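You operate a simulated robot arm through the tools that you are given. There is no shell and no other tool. Be economical: measure what you need, move in short steps, check, and stop when the job is done.

Carry out the task below with a simulated robot arm. There is one attempt and no reset: what you move stays moved.

TASK
Put the refill pot on the mat of the unit row away on the shelf of the bead table. Take the blue leak jet on the mat of the unit row and put it away on the top of the jet table. Put the blue elbow block on the top of the jet table. Any order will do. Set down upright: refill pot.

Only the result counts: the job must be done as asked and must still hold three seconds after the hand-in. Knocking over, shifting, dropping, spilling or breaking anything else fails it.

THE ROBOT
A 7-joint arm with a fingered hand on a trunk, on a base that drives. Base frame: it is fixed to the floor where the robot stands at the start and does not move with it; the origin is under the middle of the robot, x ahead of it, y to its left, z up. Readings come in m, rad, newtons and seconds.
With the tool pointing down near the work surface it reaches from about 0.3 to 0.74 m from the robot's upright axis, wherever it stands. Its first joint turns from -2.897 to 2.897 rad. Places, roughly: blue elbow block [1.5, 0.5, 0.75]; shelf of the bead table [-1.6, -5.1, 0.5]; top of the jet table [3.7, 0.9, 0.8]. Payload 4 kg.
Tool frame: the origin (TCP) lies between the finger pads and is the grasp point; the fingertips stand 0.026 m ahead of it; z points along the fingers, y is the line along which they close. The gripper opens to 0.132 m. The gripper's body begins 0.073 m behind the TCP. The gripper is a hand of 4 fingers: y runs from the thumb to the fingers, the wrist lies at [0, 0, -0.239] in the tool frame, and closing takes about 1.5 s.
Orientation is told as [roll, pitch, yaw] about the base's x, y, z axes, in that order, counted from this pose: with the fingers straight down and closing along the base's y, the tool's x points along the base's -x, its y along +y and its z along -z.

THE INTERFACE
- The arm moves only by the tool play_rows. Its argument "commands" is a list that holds one entry, the list of rows, each a list of 7 numbers: the finger opening in mm, from 0 to 132, then the shift along the tool's x, y, z in units of 300 mm (1.0 is 300 mm), then the turn, a rotation vector about the tool's x, y, z in units of 45 degrees (1.0 is 45 degrees). In form: [[[fingers, dx, dy, dz, ax, ay, az], ...]]. A call has 1 to 10 rows; each row is the pose to reach, as a shift and turn from the pose commanded when the call began, along the tool's axes at that moment. A call with a number of a shift or a turn outside -1 to 1 is refused whole. Rows are played at 5 a second. More than 0.05 m and 0.15 rad between two rows, or a gripper value outside its range, and nothing of the call is played. Where a pose cannot be reached the arm comes as near as it can. A force on the tool above 40 N (or 10 N above the force at the start of the call, whichever is more), or a blocked arm, ends the call early, and 0.2 s more pass. Each finger travels about 0.072 m/s and halts on what it meets, pressing with about 28 N; the grip force reading is that of the motor and also rises with nothing between the fingers. The clock runs only during rows and for 0.2 s after the last one: add rows that repeat a pose to give the fingers time. It gives the time, the measured TCP pose, the force on the tool (base axes), the opening and the grip force at its end, in the units of the frame above (readings bear some noise), with the torque about the TCP (base axes, N m) and any sound that the robot's microphone picked up.
- Cameras (640 x 400 px; columns grow to the right, rows downward): "scene" is now at [0.0076, 0.1805, 1.3877]; the picture's right is [0.39, -0.92, 0.00], its down [-0.77, -0.32, -0.55] and it looks along [0.51, 0.21, -0.83] (base axes); focal length 279 px, centre (320, 200). "wrist" rides on the gripper at [0.068, 0.002, -0.097] in the tool frame; the picture's right is [-0.03, 1.00, 0.00], its down [-0.82, -0.02, -0.58] and it looks along [-0.58, -0.01, 0.82] (tool axes); focal length 270 px, centre (320, 200). There is no depth. A picture from a camera that has moved, and an enlarged one, comes with that camera's place and axes in the base frame and with its lens.
- get_image(camera): a new picture of that camera. The clock stands still meanwhile.
- raise_lower(by): slides the trunk up (or, below 0, down) by that many m; the arm and the scene camera ride with it, the base frame stays. It gives what a move gives, with no picture.
- base_move(legs): drives the robot by 1 to 6 legs, each [ahead, turn to the left] in m and rad, along the robot's own axes; the way and the turn of a leg run together, so that a leg with both is an arc; at most 1.5 m and 3.142 rad a leg. The arm and the cameras ride along, it lands a little off, and it stops where it bumps. It gives what a move gives.
- preshape(shape): the hand has 4 fingers and takes this shape, open, in about a second: jaw (thumb against the fingers, like two jaws); tri (thumb and two fingers); tip (a fingertip pinch); poke (one finger out to press); point (the index stretched); flat (the hand flat); cup (the hand cupped); fist (a fist). The gripper value then closes the fingers along that shape, each until it touches; the sizes above hold for jaw. It gives what a move gives, with no picture.
- head_to(pan, tilt): turns the head with the scene camera to pan (to the left, within 2.705 rad either way) and tilt (down, from -0.506 to 1.204), counted from straight ahead of the robot. It gives what a move gives.
- close_up(camera, box): a new picture of the part [left, top, right, bottom] of that camera's present view, enlarged. The clock stands still meanwhile.
- sign_off(): hands the job in; it is judged then, once.

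Go step by step. Nothing tells you exact positions but the pictures and the camera data: compare them with the known pose of the tool, close in by small moves and look again before you grip or let go. The budget is 165 turns and 112 pictures, counting those below and the enlarged ones. Unless the task says otherwise, let go and move clear before handing in, and close with one line.

The tools are called after "Request:" by a JSON object that holds its "name" and its "arguments". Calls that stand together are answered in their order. play_rows: Moves the arm, as the interface text tells. Its arguments: {"type":"object","properties":{"commands":{"type":"array","items":{"type":"array","items":{"type":"array","items":{"type":"number"}}}}},"required":["commands"]} The other tools are called the same way: raise_lower (by) slides the trunk up or down; preshape (shape) gives the hand a shape; base_move (legs) drives the base; head_to (pan, tilt) turns the head that bears the scene camera; get_image (camera) takes a picture; close_up (camera, box) takes an enlarged picture of a part of a camera's view; sign_off () hands the job in.

At the start:

```text
t: 0.0
position: [0.2463, 0.2314, 1.0111]
orientation: [0.0, 0.0, 0.0]
force: [-0.5, 0.1, 0.6]
ft_torque: [0.03, 0.01, 0.01]
finger_gap: 0.1318
gripper_force: 0.1
shape: jaw
trunk travel left (down, up): [-0.375, 0.215]
robot x, y, heading: [0.0014, -0.003, 0.004]
head pan, tilt: [0.398, 0.984]
```

scene: 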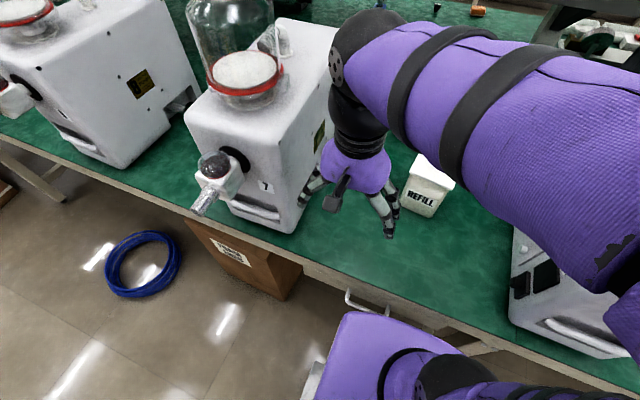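
wrist: 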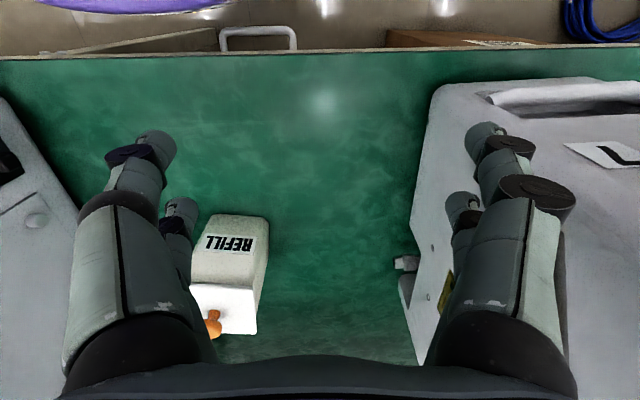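

The refill pot stands on the green mat at about [0.49, 0.09, 0.8], between two machines. I'll look around to find the jet and the block.

Request:
{"name": "head_to", "arguments": {"pan": 0.3, "tilt": 0.5}}

Request:
{"name": "get_image", "arguments": {"camera": "scene"}}

Request:
{"name": "head_to", "arguments": {"pan": -0.9, "tilt": 0.6}}

Request:
{"name": "get_image", "arguments": {"camera": "scene"}}

Request:
{"name": "head_to", "arguments": {"pan": 1.4, "tilt": 0.5}}

Request:
{"name": "get_image", "arguments": {"camera": "scene"}}

```text
t: 0.9
position: [0.2476, 0.2314, 1.011]
orientation: [0.0, 0.001, -0.001]
force: [-0.1, -0.8, 0.0]
ft_torque: [0.04, 0.01, 0.03]
finger_gap: 0.1317
gripper_force: 0.0
shape: jaw
trunk travel left (down, up): [-0.375, 0.215]
robot x, y, heading: [-0.0039, -0.0037, 0.002]
head pan, tilt: [0.3, 0.499]
```

```text
109 pictures are left
camera scene: at [0.0294, 0.1801, 1.4276], right [0.3, -0.96, 0.0], down [-0.46, -0.14, -0.88], along [0.84, 0.26, -0.48], focal length 279 px, centre (320, 200)
```

scene: 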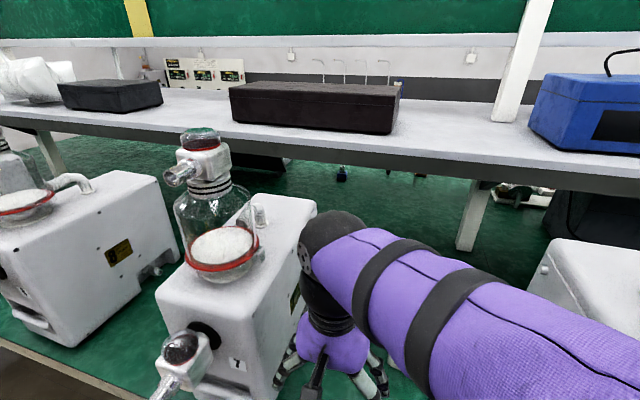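

```text
t: 2.3
position: [0.2464, 0.2331, 1.0114]
orientation: [-0.001, 0.0, 0.0]
force: [0.5, -0.3, 1.0]
ft_torque: [0.0, -0.01, -0.04]
finger_gap: 0.1319
gripper_force: 0.0
shape: jaw
trunk travel left (down, up): [-0.375, 0.215]
robot x, y, heading: [-0.0002, -0.0003, 0.006]
head pan, tilt: [-0.901, 0.6]
```

```text
108 pictures are left
camera scene: at [-0.0025, 0.084, 1.4186], right [-0.78, -0.62, 0.0], down [-0.35, 0.44, -0.83], along [0.51, -0.65, -0.56], focal length 279 px, centre (320, 200)
```

scene: 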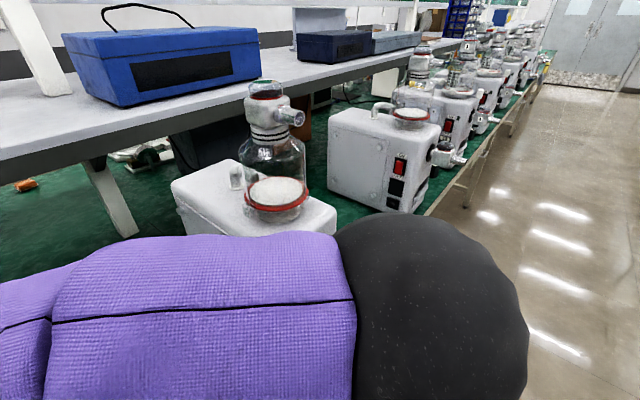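

```text
t: 4.5
position: [0.2467, 0.2314, 1.0114]
orientation: [-0.001, 0.0, 0.001]
force: [0.0, -0.1, 0.3]
ft_torque: [0.0, -0.01, 0.01]
finger_gap: 0.132
gripper_force: 0.0
shape: jaw
trunk travel left (down, up): [-0.375, 0.215]
robot x, y, heading: [0.0035, 0.0026, 0.002]
head pan, tilt: [1.4, 0.499]
```

```text
107 pictures are left
camera scene: at [-0.042, 0.2429, 1.4277], right [0.99, -0.17, 0.0], down [-0.08, -0.47, -0.88], along [0.15, 0.87, -0.48], focal length 279 px, centre (320, 200)
```

scene: 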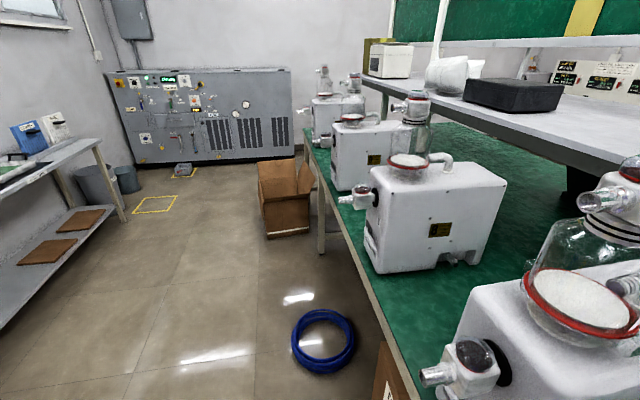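

A small blue thing shows under the shelf near [1.5, 0.5], which should be the elbow block. I'll take enlarged views of that area and of the mat.

Request:
{"name": "head_to", "arguments": {"pan": 0.3, "tilt": 0.5}}

Request:
{"name": "close_up", "arguments": {"camera": "scene", "box": [280, 140, 440, 240]}}

Request:
{"name": "head_to", "arguments": {"pan": -0.3, "tilt": 0.5}}

Request:
{"name": "get_image", "arguments": {"camera": "scene"}}

Request:
{"name": "head_to", "arguments": {"pan": -2.6, "tilt": 0.3}}

Request:
{"name": "get_image", "arguments": {"camera": "scene"}}

Request:
{"name": "head_to", "arguments": {"pan": -1.7, "tilt": 0.3}}

Request:
{"name": "get_image", "arguments": {"camera": "scene"}}

```text
t: 5.8
position: [0.2466, 0.2306, 1.0103]
orientation: [0.0, 0.0, 0.001]
force: [-0.3, -0.2, 1.2]
ft_torque: [0.01, 0.02, 0.0]
finger_gap: 0.1319
gripper_force: 0.2
shape: jaw
trunk travel left (down, up): [-0.375, 0.215]
robot x, y, heading: [-0.0016, 0.0037, -0.0]
head pan, tilt: [0.3, 0.499]
```

```text
4.00 times, centred on (360, 190) of scene
camera zoom: at [0.0294, 0.1802, 1.4277], right [0.3, -0.96, 0.0], down [-0.46, -0.14, -0.88], along [0.84, 0.26, -0.48], focal length 1117 px, centre (160, 240)
```

zoom: 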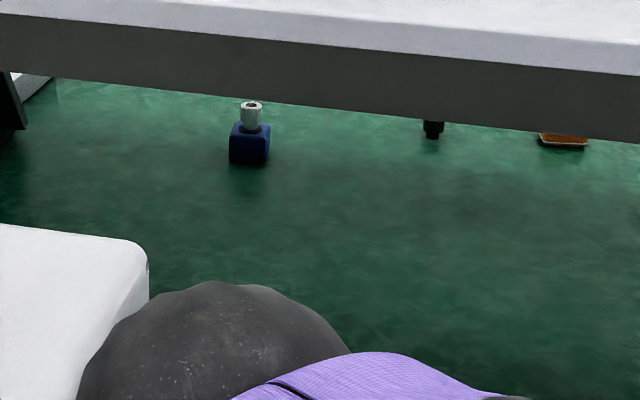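

```text
t: 6.8
position: [0.2467, 0.2309, 1.0115]
orientation: [0.0, 0.0, -0.002]
force: [0.4, -0.2, 0.4]
ft_torque: [0.01, -0.02, -0.01]
finger_gap: 0.132
gripper_force: 0.2
shape: jaw
trunk travel left (down, up): [-0.375, 0.215]
robot x, y, heading: [-0.0025, 0.0015, 0.002]
head pan, tilt: [-0.3, 0.499]
```

```text
105 pictures are left
camera scene: at [0.0295, 0.1264, 1.4277], right [-0.29, -0.96, 0.0], down [-0.46, 0.14, -0.88], along [0.84, -0.26, -0.48], focal length 279 px, centre (320, 200)
```

scene: 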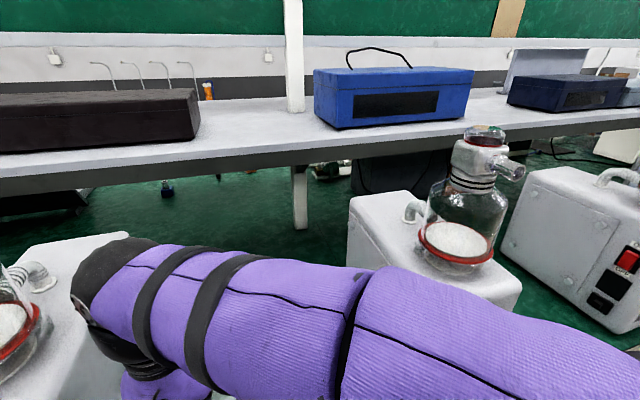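

```text
t: 8.9
position: [0.2466, 0.2327, 1.0106]
orientation: [0.001, 0.001, 0.0]
force: [0.4, 0.0, -0.1]
ft_torque: [0.0, -0.01, 0.01]
finger_gap: 0.132
gripper_force: 0.1
shape: jaw
trunk travel left (down, up): [-0.375, 0.215]
robot x, y, heading: [0.0021, 0.0002, 0.001]
head pan, tilt: [-2.601, 0.3]
```

```text
104 pictures are left
camera scene: at [-0.1375, 0.1051, 1.4461], right [-0.52, 0.86, 0.0], down [0.25, 0.15, -0.96], along [-0.82, -0.49, -0.3], focal length 279 px, centre (320, 200)
```

scene: 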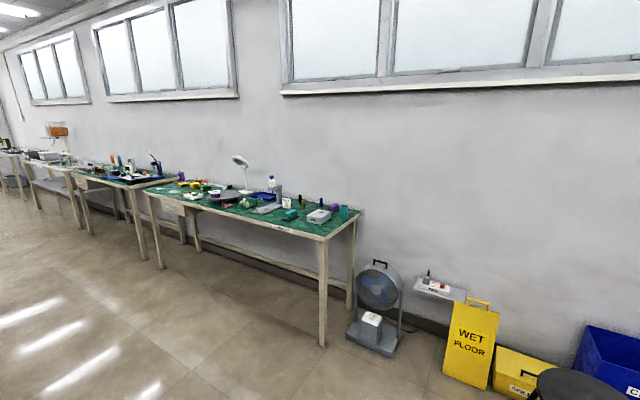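

```text
t: 10.1
position: [0.2466, 0.2316, 1.0118]
orientation: [0.0, 0.0, 0.0]
force: [0.3, -0.1, 0.0]
ft_torque: [-0.02, 0.01, -0.01]
finger_gap: 0.1321
gripper_force: 0.0
shape: jaw
trunk travel left (down, up): [-0.375, 0.215]
robot x, y, heading: [0.0018, 0.0016, -0.001]
head pan, tilt: [-1.7, 0.3]
```

```text
103 pictures are left
camera scene: at [-0.0696, 0.0606, 1.4461], right [-0.99, 0.13, 0.0], down [0.04, 0.29, -0.96], along [-0.12, -0.95, -0.3], focal length 279 px, centre (320, 200)
```

scene: 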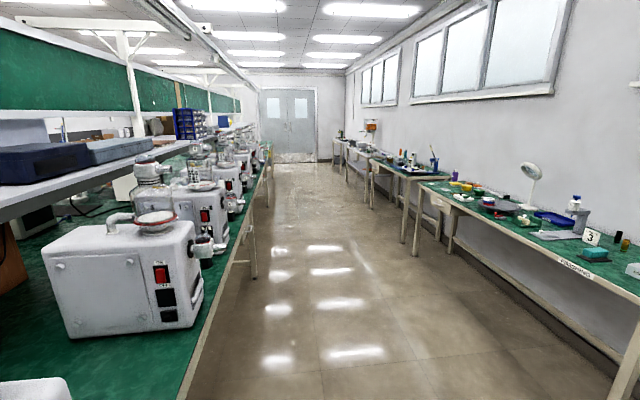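

Request:
{"name": "head_to", "arguments": {"pan": -0.5, "tilt": 0.5}}

Request:
{"name": "close_up", "arguments": {"camera": "scene", "box": [0, 130, 260, 290]}}

Request:
{"name": "close_up", "arguments": {"camera": "wrist", "box": [160, 200, 320, 360]}}

Request:
{"name": "head_to", "arguments": {"pan": 0.1, "tilt": 0.0}}

Request:
{"name": "get_image", "arguments": {"camera": "scene"}}

```text
t: 11.5
position: [0.247, 0.2309, 1.0111]
orientation: [-0.001, 0.001, 0.0]
force: [-0.1, -0.9, 1.2]
ft_torque: [-0.05, -0.01, 0.0]
finger_gap: 0.1318
gripper_force: 0.1
shape: jaw
trunk travel left (down, up): [-0.375, 0.215]
robot x, y, heading: [0.0024, -0.0029, 0.002]
head pan, tilt: [-0.499, 0.499]
```

```text
2.46 times, centred on (130, 210) of scene
camera zoom: at [0.0224, 0.1096, 1.4277], right [-0.48, -0.88, 0.0], down [-0.42, 0.23, -0.88], along [0.77, -0.42, -0.48], focal length 687 px, centre (788, 175)
```

zoom: 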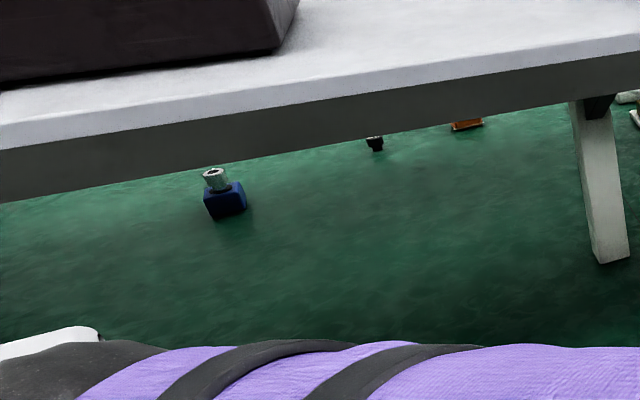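

```text
2.50 times, centred on (240, 280) of wrist
camera zoom: at [0.1774, 0.2325, 1.1075], right [0.03, 1.0, 0.0], down [0.82, -0.02, 0.58], along [0.58, -0.01, -0.82], focal length 676 px, centre (520, 0)
```

zoom: 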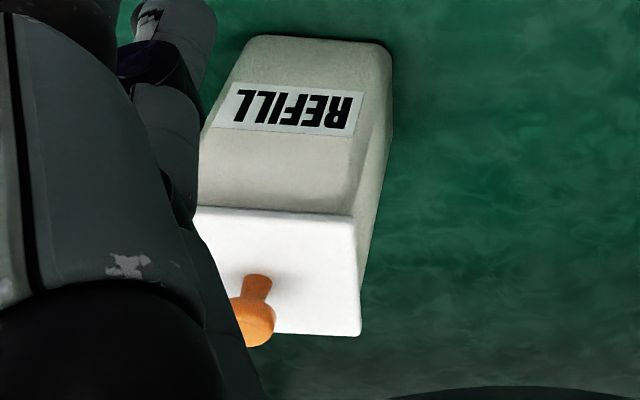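

```text
t: 12.5
position: [0.247, 0.2314, 1.0101]
orientation: [0.001, -0.001, 0.001]
force: [0.4, 0.0, 0.2]
ft_torque: [0.02, -0.01, -0.01]
finger_gap: 0.1319
gripper_force: 0.0
shape: jaw
trunk travel left (down, up): [-0.375, 0.215]
robot x, y, heading: [-0.0003, 0.0005, -0.0]
head pan, tilt: [0.099, 0.0]
```

```text
100 pictures are left
camera scene: at [0.0321, 0.1621, 1.4738], right [0.1, -1.0, 0.0], down [0.0, 0.0, -1.0], along [1.0, 0.1, 0.0], focal length 279 px, centre (320, 200)
```

scene: 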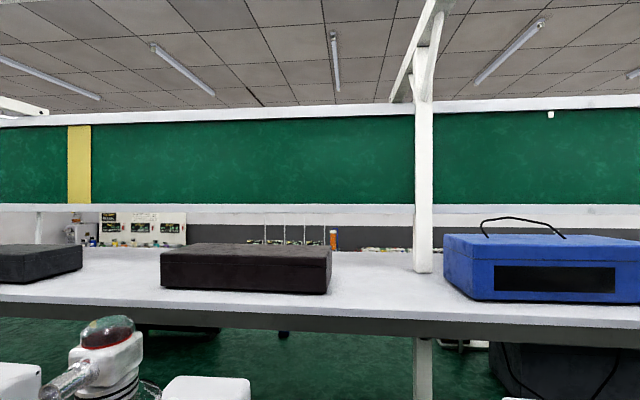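

The refill pot has a lidded body with a knob on top, and its sides face ±y. Before picking a grip I'll look at the bead table's shelf from afar.

Request:
{"name": "head_to", "arguments": {"pan": -1.85, "tilt": 0.2}}

Request:
{"name": "close_up", "arguments": {"camera": "scene", "box": [200, 120, 420, 260]}}

Request:
{"name": "head_to", "arguments": {"pan": -0.1, "tilt": 0.95}}

Request:
{"name": "get_image", "arguments": {"camera": "scene"}}

```text
t: 14.4
position: [0.2464, 0.2313, 1.0104]
orientation: [0.001, 0.001, 0.001]
force: [-0.7, 0.1, -0.5]
ft_torque: [-0.01, -0.02, -0.03]
finger_gap: 0.132
gripper_force: 0.1
shape: jaw
trunk travel left (down, up): [-0.375, 0.215]
robot x, y, heading: [0.0036, -0.0007, 0.007]
head pan, tilt: [-1.85, 0.201]
```

```text
2.86 times, centred on (310, 190) of scene
camera zoom: at [-0.0831, 0.0636, 1.4554], right [-0.96, 0.28, 0.0], down [0.05, 0.19, -0.98], along [-0.27, -0.94, -0.2], focal length 798 px, centre (349, 229)
```

zoom: 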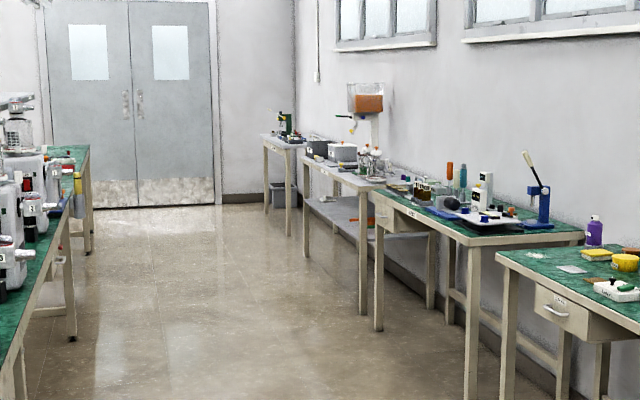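

```text
t: 16.2
position: [0.2468, 0.2315, 1.0113]
orientation: [0.0, -0.001, 0.001]
force: [-0.1, -0.2, -1.0]
ft_torque: [0.02, -0.02, 0.01]
finger_gap: 0.1319
gripper_force: 0.1
shape: jaw
trunk travel left (down, up): [-0.375, 0.215]
robot x, y, heading: [0.0049, -0.0007, -0.0]
head pan, tilt: [-0.099, 0.949]
```

```text
98 pictures are left
camera scene: at [0.0149, 0.1459, 1.3902], right [-0.1, -0.99, 0.0], down [-0.81, 0.08, -0.58], along [0.58, -0.06, -0.81], focal length 279 px, centre (320, 200)
```

scene: 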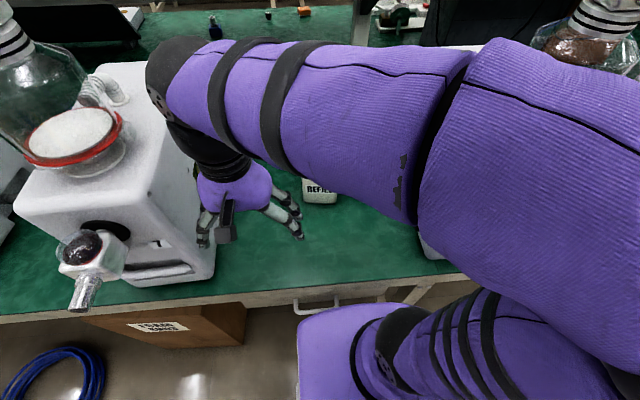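

The bead table's shelf sits under its top, so the pot needs a near-level grip. I'll back off, tip the hand forward and approach the pot from the front.

Request:
{"name": "base_move", "arguments": {"legs": [[-0.35, 0]]}}

Request:
{"name": "play_rows", "arguments": {"commands": [[[132, -0.1, -0.05, 0, 0, -0.125, 0], [132, -0.2, -0.1, 0, 0, -0.25, 0], [132, -0.3, -0.15, 0, 0, -0.375, 0], [132, -0.4, -0.2, 0, 0, -0.5, 0], [132, -0.5, -0.25, 0, 0, -0.625, 0], [132, -0.6, -0.3, 0, 0, -0.75, 0], [132, -0.7, -0.35, 0, 0, -0.875, 0], [132, -0.8, -0.43, 0, 0, -1.0, 0]]]}}

Request:
{"name": "head_to", "arguments": {"pan": 0.15, "tilt": 0.7}}

Request:
{"name": "get_image", "arguments": {"camera": "scene"}}

Request:
{"name": "get_image", "arguments": {"camera": "wrist"}}

```text
t: 18.5
position: [-0.1066, 0.2307, 1.0125]
orientation: [0.0, 0.0, 0.004]
force: [0.3, 0.3, 0.7]
ft_torque: [-0.03, 0.0, 0.02]
finger_gap: 0.1321
gripper_force: 0.1
shape: jaw
trunk travel left (down, up): [-0.375, 0.215]
robot x, y, heading: [-0.3529, 0.0007, -0.001]
head pan, tilt: [-0.099, 0.949]
```

```text
t: 20.3
position: [0.1339, 0.102, 1.0121]
orientation: [0.0, -0.788, 0.004]
force: [-0.4, -0.6, 0.1]
ft_torque: [0.01, -0.01, -0.01]
finger_gap: 0.1317
gripper_force: 0.2
shape: jaw
trunk travel left (down, up): [-0.375, 0.215]
robot x, y, heading: [-0.3565, -0.0003, 0.002]
head pan, tilt: [-0.099, 0.949]
```

```text
t: 21.0
position: [0.134, 0.1013, 1.0113]
orientation: [0.0, -0.785, 0.003]
force: [0.4, -0.2, -0.4]
ft_torque: [0.0, 0.0, -0.02]
finger_gap: 0.1318
gripper_force: 0.1
shape: jaw
trunk travel left (down, up): [-0.375, 0.215]
robot x, y, heading: [-0.3508, -0.0034, 0.002]
head pan, tilt: [0.15, 0.7]
```

```text
97 pictures are left
camera scene: at [-0.3261, 0.1654, 1.4099], right [0.15, -0.99, 0.0], down [-0.64, -0.1, -0.76], along [0.76, 0.12, -0.64], focal length 279 px, centre (320, 200)
```

scene: 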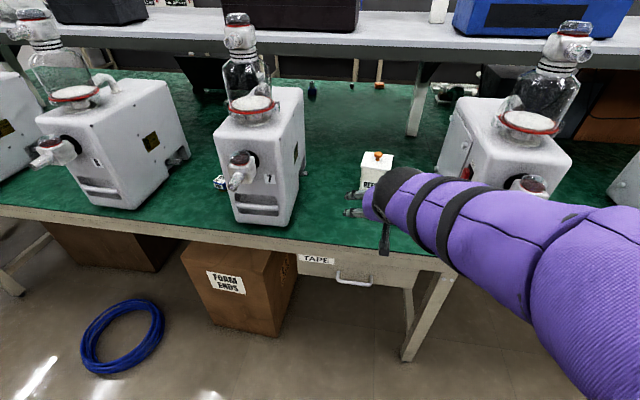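

```text
96 pictures are left
camera wrist: at [0.0154, 0.1024, 1.0316], right [0.01, 1.0, 0.02], down [0.17, -0.02, 0.99], along [0.99, -0.01, -0.17], focal length 270 px, centre (320, 200)
```

wrist: 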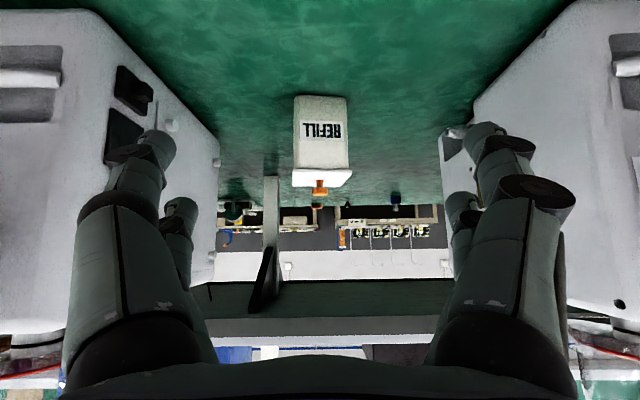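

Near the left foot of unit 1 there is also a small blue item, possibly the leak jet. I'll lower the hand to a standoff in front of the pot and look closer at both.

Request:
{"name": "close_up", "arguments": {"camera": "scene", "box": [190, 140, 270, 200]}}

Request:
{"name": "close_up", "arguments": {"camera": "scene", "box": [280, 60, 440, 160]}}

Request:
{"name": "play_rows", "arguments": {"commands": [[[132, -0.02, 0, 0.113, 0, -0.063, 0], [132, -0.04, 0, 0.227, 0, -0.127, 0], [132, -0.055, 0, 0.34, 0, -0.19, 0], [132, -0.075, 0, 0.454, 0, -0.254, 0], [132, -0.095, 0, 0.567, 0, -0.317, 0], [132, -0.11, 0, 0.68, 0, -0.38, 0], [132, -0.13, 0, 0.794, 0, -0.444, 0]]]}}

Request:
{"name": "get_image", "arguments": {"camera": "wrist"}}

Request:
{"name": "get_image", "arguments": {"camera": "scene"}}

```text
6.67 times, centred on (230, 170) of scene
camera zoom: at [-0.3261, 0.1654, 1.4099], right [0.15, -0.99, 0.0], down [-0.64, -0.1, -0.76], along [0.76, 0.12, -0.64], focal length 1862 px, centre (920, 400)
```

zoom: 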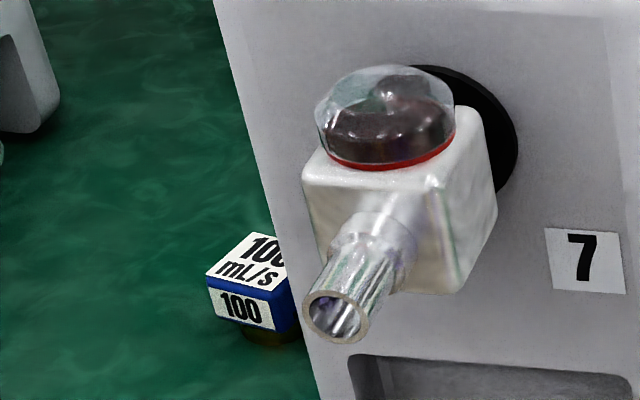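

```text
4.00 times, centred on (360, 110) of scene
camera zoom: at [-0.3261, 0.1654, 1.4099], right [0.15, -0.99, 0.0], down [-0.64, -0.1, -0.76], along [0.76, 0.12, -0.64], focal length 1117 px, centre (160, 560)
```

zoom: 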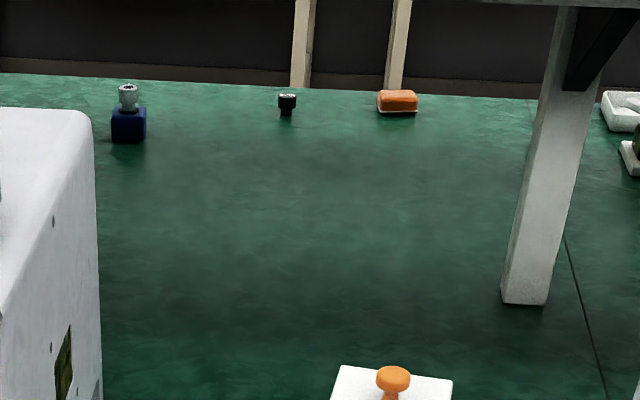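

```text
t: 22.6
position: [0.329, 0.1019, 0.8713]
orientation: [0.002, -1.136, 0.002]
force: [-0.4, -0.8, -0.3]
ft_torque: [0.0, 0.01, -0.05]
finger_gap: 0.1319
gripper_force: 0.0
shape: jaw
trunk travel left (down, up): [-0.375, 0.215]
robot x, y, heading: [-0.3481, 0.0007, 0.004]
head pan, tilt: [0.15, 0.7]
```

```text
93 pictures are left
camera wrist: at [0.2122, 0.1028, 0.8493], right [0.01, 1.0, 0.02], down [-0.18, -0.02, 0.98], along [0.98, -0.01, 0.18], focal length 270 px, centre (320, 200)
```

wrist: 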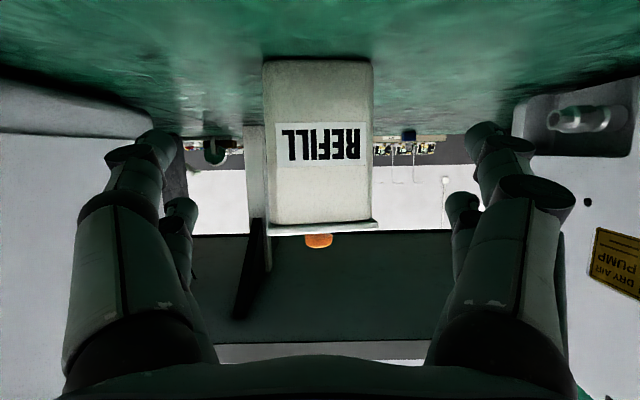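

```text
92 pictures are left
camera scene: at [-0.3263, 0.1655, 1.41], right [0.15, -0.99, 0.0], down [-0.64, -0.1, -0.76], along [0.76, 0.12, -0.64], focal length 279 px, centre (320, 200)
```

scene: 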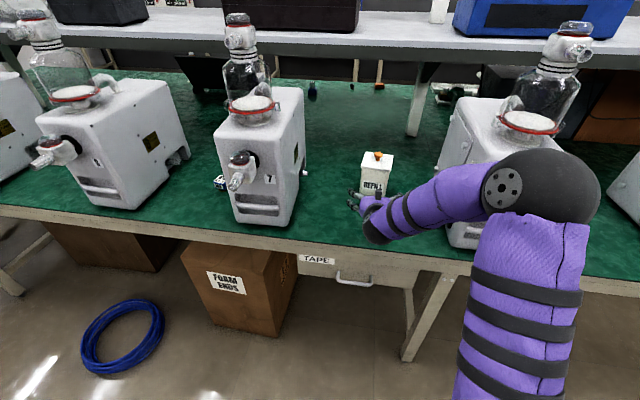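

The "100 mL/s" blue piece left of unit 7 is the leak jet, and the blue cube with the metal stub at about [1.5, 0.5] is the elbow block. The hand is lined up with the pot, so I'll advance around it.

Request:
{"name": "play_rows", "arguments": {"commands": [[[132, -0.025, 0, 0.096, 0, 0, 0], [132, -0.05, 0, 0.19, 0, 0, 0], [132, -0.076, 0, 0.287, 0, 0, 0], [132, -0.1, 0, 0.382, 0, 0, 0], [132, -0.127, 0, 0.478, 0, 0, 0]]]}}

Request:
{"name": "get_image", "arguments": {"camera": "wrist"}}

Request:
{"name": "get_image", "arguments": {"camera": "scene"}}

```text
t: 23.8
position: [0.4775, 0.1025, 0.8434]
orientation: [-0.001, -1.134, 0.004]
force: [-1.9, -0.9, 0.5]
ft_torque: [0.02, -0.02, -0.01]
finger_gap: 0.1318
gripper_force: 0.0
shape: jaw
trunk travel left (down, up): [-0.375, 0.215]
robot x, y, heading: [-0.3498, 0.0011, 0.006]
head pan, tilt: [0.15, 0.7]
```

```text
91 pictures are left
camera wrist: at [0.3598, 0.1032, 0.8226], right [0.01, 1.0, 0.02], down [-0.18, -0.02, 0.98], along [0.98, -0.01, 0.18], focal length 270 px, centre (320, 200)
```

wrist: 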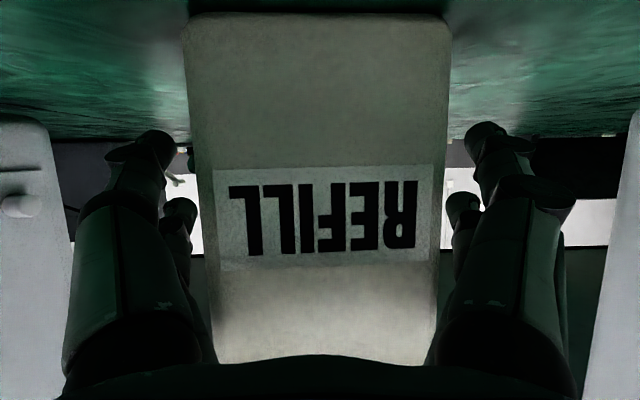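

```text
90 pictures are left
camera scene: at [-0.3264, 0.1653, 1.41], right [0.15, -0.99, 0.0], down [-0.64, -0.1, -0.76], along [0.76, 0.12, -0.64], focal length 279 px, centre (320, 200)
```

scene: 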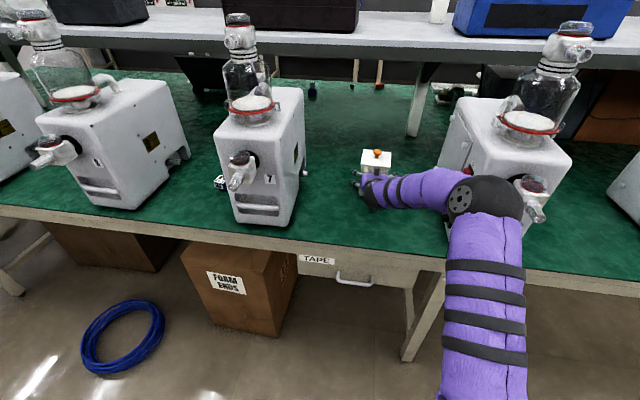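

The pot is between the fingers and nothing is touched yet. I'll close on it.

Request:
{"name": "play_rows", "arguments": {"commands": [[[60, 0, 0, 0, 0, 0, 0], [60, 0, 0, 0, 0, 0, 0], [60, 0, 0, 0, 0, 0, 0], [60, 0, 0, 0, 0, 0, 0], [60, 0, 0, 0, 0, 0, 0], [60, 0, 0, 0, 0, 0, 0], [60, 0, 0, 0, 0, 0, 0]]]}}

Request:
{"name": "get_image", "arguments": {"camera": "wrist"}}

```text
t: 25.4
position: [0.4772, 0.1025, 0.8437]
orientation: [0.0, -1.134, 0.002]
force: [0.7, -0.8, 0.1]
ft_torque: [-0.04, 0.02, -0.07]
finger_gap: 0.0839
gripper_force: 28.3
shape: jaw
trunk travel left (down, up): [-0.375, 0.215]
robot x, y, heading: [-0.3519, 0.0013, 0.004]
head pan, tilt: [0.15, 0.7]
```

```text
89 pictures are left
camera wrist: at [0.3599, 0.1032, 0.8225], right [0.01, 1.0, 0.02], down [-0.18, -0.02, 0.98], along [0.98, -0.01, 0.18], focal length 270 px, centre (320, 200)
```

wrist: 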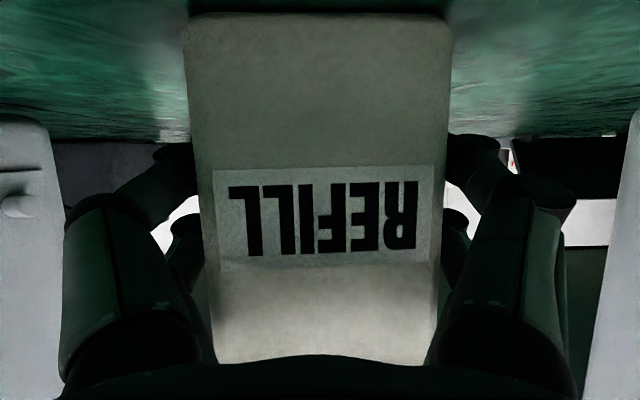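

The pot is gripped (gap 84 mm, 28 N). I'll lift slightly and drive straight back.

Request:
{"name": "raise_lower", "arguments": {"by": 0.04}}

Request:
{"name": "base_move", "arguments": {"legs": [[-0.4, 0]]}}

Request:
{"name": "get_image", "arguments": {"camera": "scene"}}

```text
t: 26.3
position: [0.4776, 0.1027, 0.8844]
orientation: [0.002, -1.133, 0.003]
force: [-0.2, -0.4, -5.4]
ft_torque: [-0.01, 0.12, 0.01]
finger_gap: 0.084
gripper_force: 27.8
shape: jaw
trunk travel left (down, up): [-0.415, 0.175]
robot x, y, heading: [-0.3538, 0.0008, 0.006]
head pan, tilt: [0.15, 0.7]
```

```text
t: 28.8
position: [0.0776, 0.099, 0.8837]
orientation: [0.0, -1.131, -0.002]
force: [-0.5, 0.2, -5.1]
ft_torque: [0.01, 0.05, 0.0]
finger_gap: 0.084
gripper_force: 27.7
shape: jaw
trunk travel left (down, up): [-0.415, 0.175]
robot x, y, heading: [-0.7547, -0.0009, -0.002]
head pan, tilt: [0.15, 0.7]
```

```text
88 pictures are left
camera scene: at [-0.7266, 0.1649, 1.45], right [0.15, -0.99, 0.0], down [-0.64, -0.1, -0.76], along [0.76, 0.11, -0.64], focal length 279 px, centre (320, 200)
```

scene: 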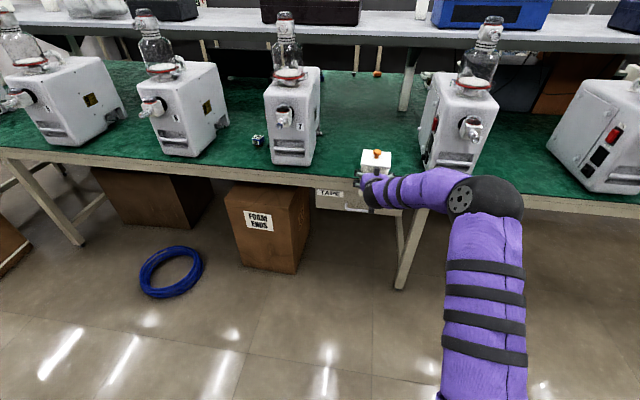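

Pot is lifted clear. I'll draw the arm in, turn right and drive down the aisle toward the bead table.

Request:
{"name": "play_rows", "arguments": {"commands": [[[60, 0.05, 0, -0.108, 0, 0, 0], [60, 0.1, 0, -0.217, 0, 0, 0], [60, 0.15, 0, -0.326, 0, 0, 0], [60, 0.2, 0, -0.434, 0, 0, 0], [60, 0.254, 0, -0.543, 0, 0, 0]]]}}

Request:
{"name": "base_move", "arguments": {"legs": [[0, -1.5708], [1.5, 0], [1.3, 0]]}}

Request:
{"name": "head_to", "arguments": {"pan": -0.5, "tilt": 0.5}}

Request:
{"name": "get_image", "arguments": {"camera": "scene"}}

```text
t: 30.0
position: [-0.1044, 0.0999, 0.8849]
orientation: [0.003, -1.133, -0.002]
force: [1.2, -0.5, -5.9]
ft_torque: [0.04, 0.05, -0.03]
finger_gap: 0.0842
gripper_force: 28.2
shape: jaw
trunk travel left (down, up): [-0.415, 0.175]
robot x, y, heading: [-0.7554, -0.003, -0.003]
head pan, tilt: [0.15, 0.7]
```

```text
t: 47.2
position: [-0.4615, -3.4406, 0.8844]
orientation: [-0.001, -1.134, -1.497]
force: [0.2, 0.5, -5.6]
ft_torque: [0.07, 0.0, 0.01]
finger_gap: 0.0835
gripper_force: 27.7
shape: jaw
trunk travel left (down, up): [-0.415, 0.175]
robot x, y, heading: [-0.6086, -2.7984, -1.497]
head pan, tilt: [0.15, 0.7]
```

```text
t: 48.3
position: [-0.4622, -3.44, 0.8838]
orientation: [-0.001, -1.133, -1.496]
force: [-0.1, 0.1, -4.7]
ft_torque: [0.1, 0.0, 0.04]
finger_gap: 0.0838
gripper_force: 28.0
shape: jaw
trunk travel left (down, up): [-0.415, 0.175]
robot x, y, heading: [-0.6089, -2.7998, -1.497]
head pan, tilt: [-0.499, 0.499]
```

```text
87 pictures are left
camera scene: at [-0.4975, -2.8115, 1.4677], right [-0.91, 0.41, 0.0], down [0.2, 0.44, -0.88], along [-0.36, -0.8, -0.48], focal length 279 px, centre (320, 200)
```

scene: 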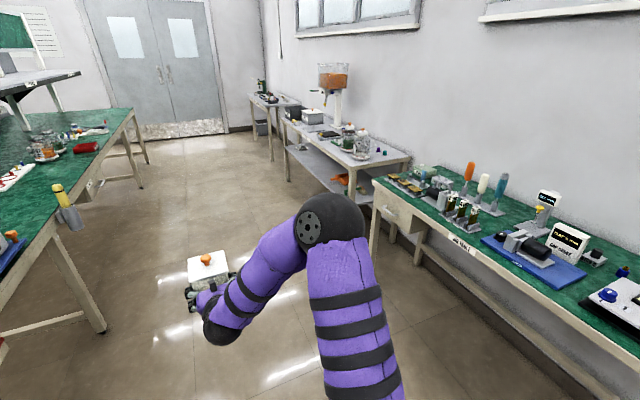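

The bead table with the low shelf is ahead on the right. I'll drive on until I'm beside it.

Request:
{"name": "base_move", "arguments": {"legs": [[1.5, 0], [0.5, 0]]}}

Request:
{"name": "head_to", "arguments": {"pan": -1.4, "tilt": 0.6}}

Request:
{"name": "get_image", "arguments": {"camera": "scene"}}

```text
t: 58.3
position: [-0.3475, -5.4442, 0.8842]
orientation: [0.001, -1.135, -1.522]
force: [0.3, 0.1, -6.0]
ft_torque: [0.11, -0.02, -0.02]
finger_gap: 0.0839
gripper_force: 28.3
shape: jaw
trunk travel left (down, up): [-0.415, 0.175]
robot x, y, heading: [-0.481, -4.8021, -1.524]
head pan, tilt: [-0.499, 0.499]
```

```text
t: 59.5
position: [-0.3478, -5.4443, 0.883]
orientation: [0.001, -1.133, -1.523]
force: [0.1, -0.1, -5.3]
ft_torque: [0.06, 0.01, -0.04]
finger_gap: 0.0837
gripper_force: 28.1
shape: jaw
trunk travel left (down, up): [-0.415, 0.175]
robot x, y, heading: [-0.4836, -4.8, -1.529]
head pan, tilt: [-1.4, 0.6]
```

```text
86 pictures are left
camera scene: at [-0.4151, -4.7518, 1.4586], right [-0.22, 0.98, 0.0], down [0.55, 0.12, -0.83], along [-0.81, -0.18, -0.56], focal length 279 px, centre (320, 200)
```

scene: 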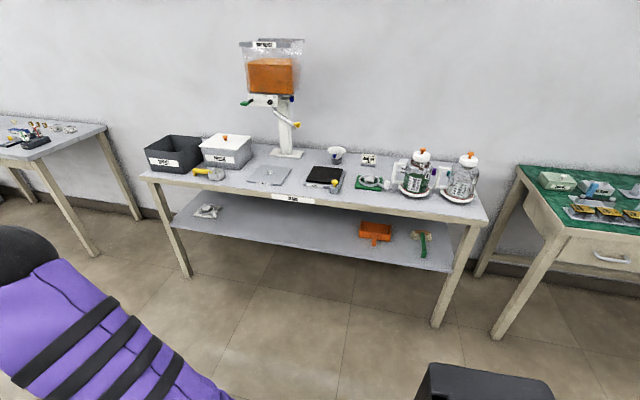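

I can see the shelf at z about 0.48, front edge near x −1.42, with free space around y −5.1. I'll drive a little further, turn to face it and recheck.

Request:
{"name": "base_move", "arguments": {"legs": [[0.22, 0], [0, -1.613]]}}

Request:
{"name": "head_to", "arguments": {"pan": 0.1, "tilt": 0.7}}

Request:
{"name": "get_image", "arguments": {"camera": "scene"}}

```text
t: 65.1
position: [-1.1214, -5.1263, 0.8834]
orientation: [-0.001, -1.134, -3.142]
force: [-0.1, 0.0, -6.1]
ft_torque: [-0.04, -0.09, -0.03]
finger_gap: 0.0841
gripper_force: 28.4
shape: jaw
trunk travel left (down, up): [-0.415, 0.175]
robot x, y, heading: [-0.4726, -5.0243, -3.139]
head pan, tilt: [-1.4, 0.6]
```

```text
t: 66.7
position: [-1.1213, -5.1268, 0.8842]
orientation: [0.0, -1.134, -3.14]
force: [0.0, 0.3, -5.7]
ft_torque: [-0.01, -0.07, -0.02]
finger_gap: 0.0841
gripper_force: 28.0
shape: jaw
trunk travel left (down, up): [-0.415, 0.175]
robot x, y, heading: [-0.4701, -5.0249, -3.14]
head pan, tilt: [0.099, 0.7]
```

```text
85 pictures are left
camera scene: at [-0.4929, -5.1852, 1.45], right [-0.1, 1.0, 0.0], down [0.64, 0.06, -0.76], along [-0.76, -0.08, -0.64], focal length 279 px, centre (320, 200)
```

scene: 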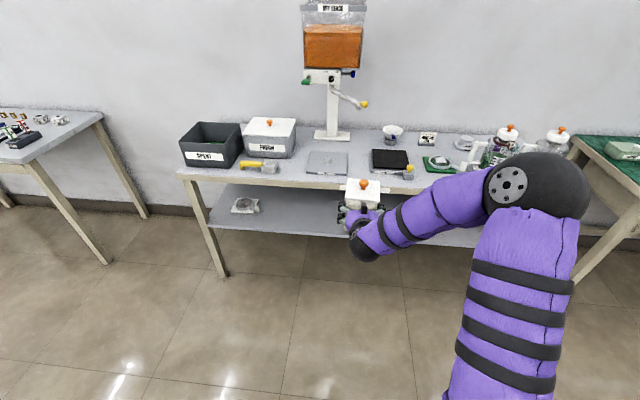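

Facing the table squarely. I'll lower the trunk so the pot is at shelf height and check.

Request:
{"name": "raise_lower", "arguments": {"by": -0.29}}

Request:
{"name": "get_image", "arguments": {"camera": "scene"}}

Request:
{"name": "get_image", "arguments": {"camera": "wrist"}}

```text
t: 69.6
position: [-1.1204, -5.1245, 0.5933]
orientation: [-0.001, -1.132, -3.141]
force: [-0.5, -0.4, -5.1]
ft_torque: [0.03, -0.15, 0.0]
finger_gap: 0.0837
gripper_force: 28.7
shape: jaw
trunk travel left (down, up): [-0.125, 0.465]
robot x, y, heading: [-0.4673, -5.0233, -3.143]
head pan, tilt: [0.099, 0.7]
```

```text
84 pictures are left
camera scene: at [-0.4927, -5.1852, 1.16], right [-0.1, 0.99, 0.0], down [0.64, 0.06, -0.76], along [-0.76, -0.08, -0.64], focal length 279 px, centre (320, 200)
```

scene: 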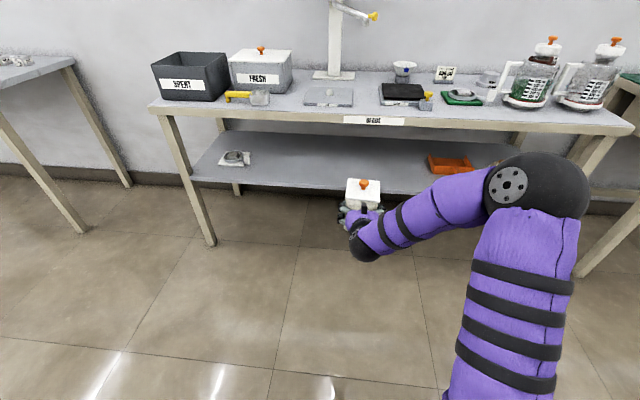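

```text
83 pictures are left
camera wrist: at [-1.0049, -5.1282, 0.5728], right [-0.01, -1.0, 0.02], down [0.18, 0.02, 0.98], along [-0.98, 0.01, 0.18], focal length 270 px, centre (320, 200)
```

wrist: 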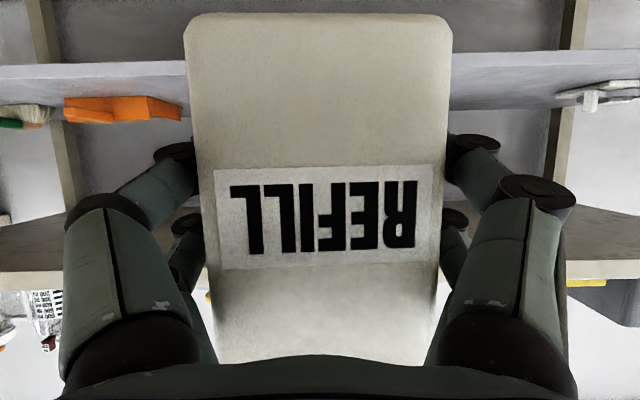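

Shelf top is about z 0.475 and the table underside about 0.73, so the pot fits. I'll lower a bit, drive in, then look before extending.

Request:
{"name": "raise_lower", "arguments": {"by": -0.022}}

Request:
{"name": "base_move", "arguments": {"legs": [[0.23, 0]]}}

Request:
{"name": "get_image", "arguments": {"camera": "scene"}}

Request:
{"name": "get_image", "arguments": {"camera": "wrist"}}

```text
t: 70.3
position: [-1.12, -5.1252, 0.5724]
orientation: [0.0, -1.132, -3.141]
force: [0.1, -0.7, -5.4]
ft_torque: [-0.02, -0.12, 0.01]
finger_gap: 0.0838
gripper_force: 27.6
shape: jaw
trunk travel left (down, up): [-0.103, 0.487]
robot x, y, heading: [-0.4717, -5.0228, -3.143]
head pan, tilt: [0.099, 0.7]
```

```text
t: 72.0
position: [-1.3528, -5.1265, 0.5725]
orientation: [-0.001, -1.134, -3.141]
force: [0.2, 0.7, -5.1]
ft_torque: [-0.04, -0.12, -0.03]
finger_gap: 0.0842
gripper_force: 27.9
shape: jaw
trunk travel left (down, up): [-0.103, 0.487]
robot x, y, heading: [-0.7009, -5.0245, -3.142]
head pan, tilt: [0.099, 0.7]
```

```text
82 pictures are left
camera scene: at [-0.725, -5.1853, 1.138], right [-0.1, 0.99, 0.0], down [0.64, 0.06, -0.76], along [-0.76, -0.08, -0.64], focal length 279 px, centre (320, 200)
```

scene: 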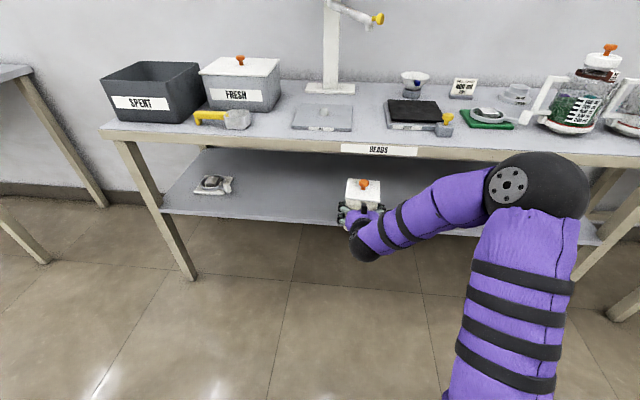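

```text
81 pictures are left
camera wrist: at [-1.2372, -5.1283, 0.5507], right [-0.01, -1.0, 0.02], down [0.18, 0.02, 0.98], along [-0.98, 0.01, 0.18], focal length 270 px, centre (320, 200)
```

wrist: 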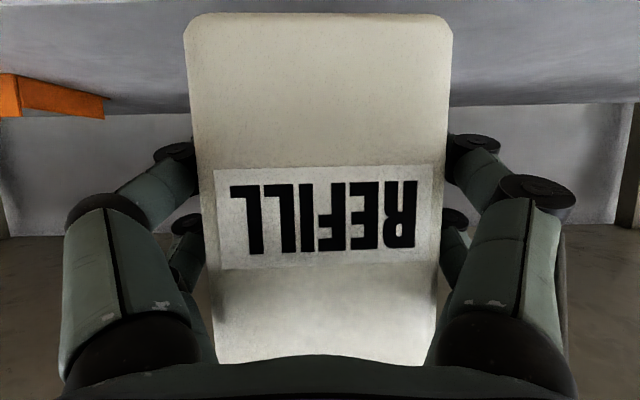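

The pot is just above the shelf front and clear of the table top. I'll extend 20 cm in.

Request:
{"name": "play_rows", "arguments": {"commands": [[[60, -0.047, 0, 0.1, 0, 0, 0], [60, -0.094, 0, 0.2, 0, 0, 0], [60, -0.141, 0, 0.302, 0, 0, 0], [60, -0.188, 0, 0.403, 0, 0, 0], [60, -0.235, 0, 0.503, 0, 0, 0], [60, -0.282, 0, 0.604, 0, 0, 0]]]}}

Request:
{"name": "get_image", "arguments": {"camera": "scene"}}

Request:
{"name": "get_image", "arguments": {"camera": "wrist"}}

```text
t: 73.5
position: [-1.555, -5.1273, 0.5718]
orientation: [0.002, -1.133, -3.14]
force: [-0.3, -0.7, -5.2]
ft_torque: [0.01, -0.13, -0.02]
finger_gap: 0.0839
gripper_force: 28.0
shape: jaw
trunk travel left (down, up): [-0.103, 0.487]
robot x, y, heading: [-0.7063, -5.0283, -3.145]
head pan, tilt: [0.099, 0.7]
```

```text
80 pictures are left
camera scene: at [-0.725, -5.1853, 1.138], right [-0.1, 0.99, 0.0], down [0.64, 0.06, -0.76], along [-0.76, -0.08, -0.64], focal length 279 px, centre (320, 200)
```

scene: 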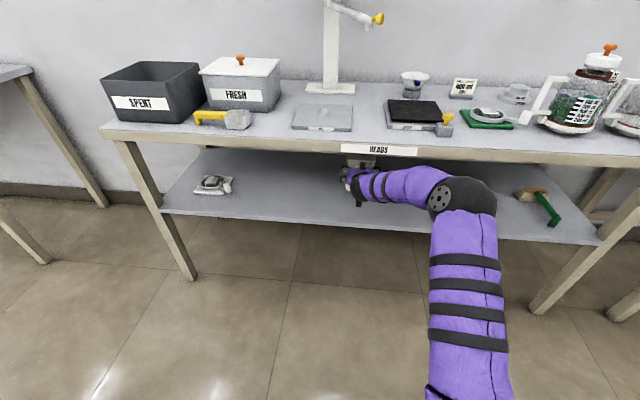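

```text
79 pictures are left
camera wrist: at [-1.4395, -5.1298, 0.5505], right [-0.01, -1.0, 0.02], down [0.18, 0.02, 0.98], along [-0.98, 0.01, 0.17], focal length 270 px, centre (320, 200)
```

wrist: 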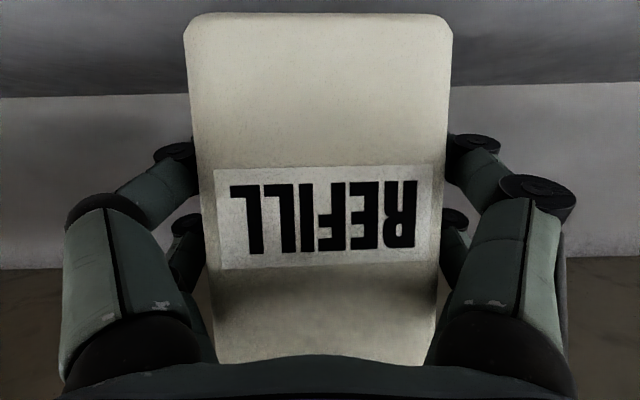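

Pot hangs a few cm over the middle of the shelf. I'll lower it in small steps and watch the force.

Request:
{"name": "raise_lower", "arguments": {"by": -0.02}}

Request:
{"name": "get_image", "arguments": {"camera": "wrist"}}

Request:
{"name": "raise_lower", "arguments": {"by": -0.004}}

```text
t: 74.1
position: [-1.5543, -5.1287, 0.5509]
orientation: [0.0, -1.131, -3.14]
force: [0.7, -0.4, -5.1]
ft_torque: [0.0, -0.1, 0.0]
finger_gap: 0.0839
gripper_force: 28.4
shape: jaw
trunk travel left (down, up): [-0.083, 0.507]
robot x, y, heading: [-0.7053, -5.0222, -3.139]
head pan, tilt: [0.099, 0.7]
```

```text
78 pictures are left
camera wrist: at [-1.4394, -5.1296, 0.5308], right [-0.01, -1.0, 0.02], down [0.18, 0.02, 0.98], along [-0.98, 0.01, 0.18], focal length 270 px, centre (320, 200)
```

wrist: 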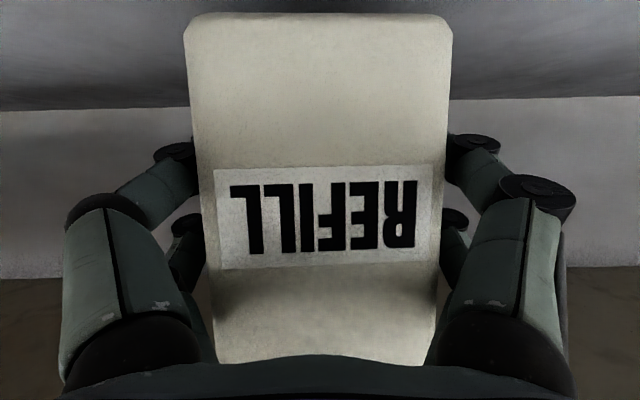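

```text
t: 74.7
position: [-1.554, -5.128, 0.5475]
orientation: [0.002, -1.13, -3.14]
force: [0.3, -0.7, -5.7]
ft_torque: [-0.02, -0.1, 0.01]
finger_gap: 0.0837
gripper_force: 28.2
shape: jaw
trunk travel left (down, up): [-0.079, 0.511]
robot x, y, heading: [-0.7027, -5.0214, -3.139]
head pan, tilt: [0.099, 0.7]
```

Request:
{"name": "raise_lower", "arguments": {"by": -0.004}}

Request:
{"name": "raise_lower", "arguments": {"by": -0.004}}

Request:
{"name": "raise_lower", "arguments": {"by": -0.003}}

```text
t: 75.2
position: [-1.555, -5.1286, 0.5429]
orientation: [0.001, -1.131, -3.138]
force: [0.2, -0.9, -6.3]
ft_torque: [0.0, -0.11, -0.02]
finger_gap: 0.0838
gripper_force: 28.0
shape: jaw
trunk travel left (down, up): [-0.075, 0.515]
robot x, y, heading: [-0.7042, -5.0221, -3.145]
head pan, tilt: [0.099, 0.7]
```

```text
t: 75.7
position: [-1.5546, -5.1278, 0.5409]
orientation: [0.0, -1.132, -3.141]
force: [-0.2, 0.3, -5.6]
ft_torque: [-0.02, -0.09, 0.01]
finger_gap: 0.0838
gripper_force: 27.6
shape: jaw
trunk travel left (down, up): [-0.071, 0.519]
robot x, y, heading: [-0.7026, -5.0294, -3.145]
head pan, tilt: [0.099, 0.7]
```

```text
t: 76.2
position: [-1.5552, -5.1281, 0.538]
orientation: [0.001, -1.129, -3.139]
force: [0.2, -0.4, -5.5]
ft_torque: [0.0, -0.13, 0.0]
finger_gap: 0.0838
gripper_force: 27.6
shape: jaw
trunk travel left (down, up): [-0.068, 0.522]
robot x, y, heading: [-0.6999, -5.0255, -3.143]
head pan, tilt: [0.099, 0.7]
```

Request:
{"name": "raise_lower", "arguments": {"by": -0.003}}

Request:
{"name": "raise_lower", "arguments": {"by": -0.003}}

Request:
{"name": "raise_lower", "arguments": {"by": -0.003}}

Request:
{"name": "head_to", "arguments": {"pan": 0.35, "tilt": 0.6}}

Request:
{"name": "get_image", "arguments": {"camera": "scene"}}

```text
t: 76.8
position: [-1.5554, -5.1283, 0.5333]
orientation: [0.001, -1.133, -3.138]
force: [-0.4, 0.7, -6.4]
ft_torque: [-0.02, -0.07, -0.01]
finger_gap: 0.0839
gripper_force: 27.6
shape: jaw
trunk travel left (down, up): [-0.065, 0.525]
robot x, y, heading: [-0.7006, -5.025, -3.141]
head pan, tilt: [0.099, 0.7]
```

```text
t: 77.3
position: [-1.5547, -5.1272, 0.5317]
orientation: [0.0, -1.133, -3.14]
force: [-0.9, 0.5, -5.8]
ft_torque: [0.01, -0.1, -0.01]
finger_gap: 0.0839
gripper_force: 27.8
shape: jaw
trunk travel left (down, up): [-0.062, 0.528]
robot x, y, heading: [-0.7012, -5.018, -3.144]
head pan, tilt: [0.099, 0.7]
```

```text
t: 77.8
position: [-1.5548, -5.1279, 0.5272]
orientation: [0.002, -1.131, -3.139]
force: [0.0, 0.8, -6.2]
ft_torque: [0.01, -0.07, -0.01]
finger_gap: 0.0841
gripper_force: 27.8
shape: jaw
trunk travel left (down, up): [-0.059, 0.531]
robot x, y, heading: [-0.7038, -5.026, -3.146]
head pan, tilt: [0.099, 0.7]
```

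```text
t: 78.6
position: [-1.5538, -5.1268, 0.5275]
orientation: [0.002, -1.131, -3.14]
force: [-0.6, -0.3, -5.5]
ft_torque: [-0.03, -0.11, -0.02]
finger_gap: 0.0837
gripper_force: 28.1
shape: jaw
trunk travel left (down, up): [-0.059, 0.531]
robot x, y, heading: [-0.703, -5.0243, -3.144]
head pan, tilt: [0.351, 0.6]
```

```text
77 pictures are left
camera scene: at [-0.7236, -5.2072, 1.1026], right [-0.34, 0.94, 0.0], down [0.53, 0.19, -0.82], along [-0.77, -0.28, -0.57], focal length 279 px, centre (320, 200)
```

scene: 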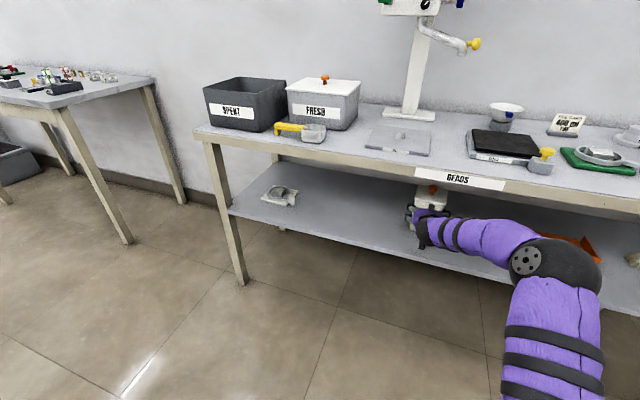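

Request:
{"name": "raise_lower", "arguments": {"by": -0.004}}

Request:
{"name": "raise_lower", "arguments": {"by": -0.004}}

Request:
{"name": "raise_lower", "arguments": {"by": -0.004}}

Request:
{"name": "get_image", "arguments": {"camera": "wrist"}}

```text
t: 79.1
position: [-1.5553, -5.1276, 0.5242]
orientation: [-0.001, -1.133, -3.139]
force: [0.9, -0.3, -3.4]
ft_torque: [0.07, -0.01, -0.06]
finger_gap: 0.0841
gripper_force: 28.2
shape: jaw
trunk travel left (down, up): [-0.055, 0.535]
robot x, y, heading: [-0.7005, -5.0256, -3.135]
head pan, tilt: [0.351, 0.6]
```

```text
t: 79.6
position: [-1.5548, -5.1285, 0.5231]
orientation: [-0.001, -1.134, -3.142]
force: [1.4, -0.7, 7.4]
ft_torque: [0.06, 0.09, -0.04]
finger_gap: 0.0838
gripper_force: 27.5
shape: jaw
trunk travel left (down, up): [-0.051, 0.539]
robot x, y, heading: [-0.7049, -5.0196, -3.142]
head pan, tilt: [0.351, 0.6]
```

```text
t: 80.2
position: [-1.5547, -5.1278, 0.5229]
orientation: [0.0, -1.142, -3.14]
force: [0.8, -1.2, 25.1]
ft_torque: [0.0, 0.35, -0.06]
finger_gap: 0.0834
gripper_force: 29.0
shape: jaw
trunk travel left (down, up): [-0.047, 0.543]
robot x, y, heading: [-0.703, -5.0224, -3.138]
head pan, tilt: [0.351, 0.6]
```

```text
76 pictures are left
camera wrist: at [-1.4397, -5.1297, 0.5006], right [-0.01, -1.0, 0.02], down [0.19, 0.02, 0.98], along [-0.98, 0.01, 0.19], focal length 270 px, centre (320, 200)
```

wrist: 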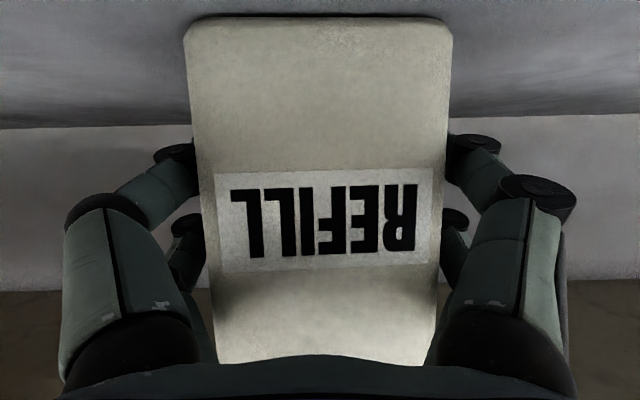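

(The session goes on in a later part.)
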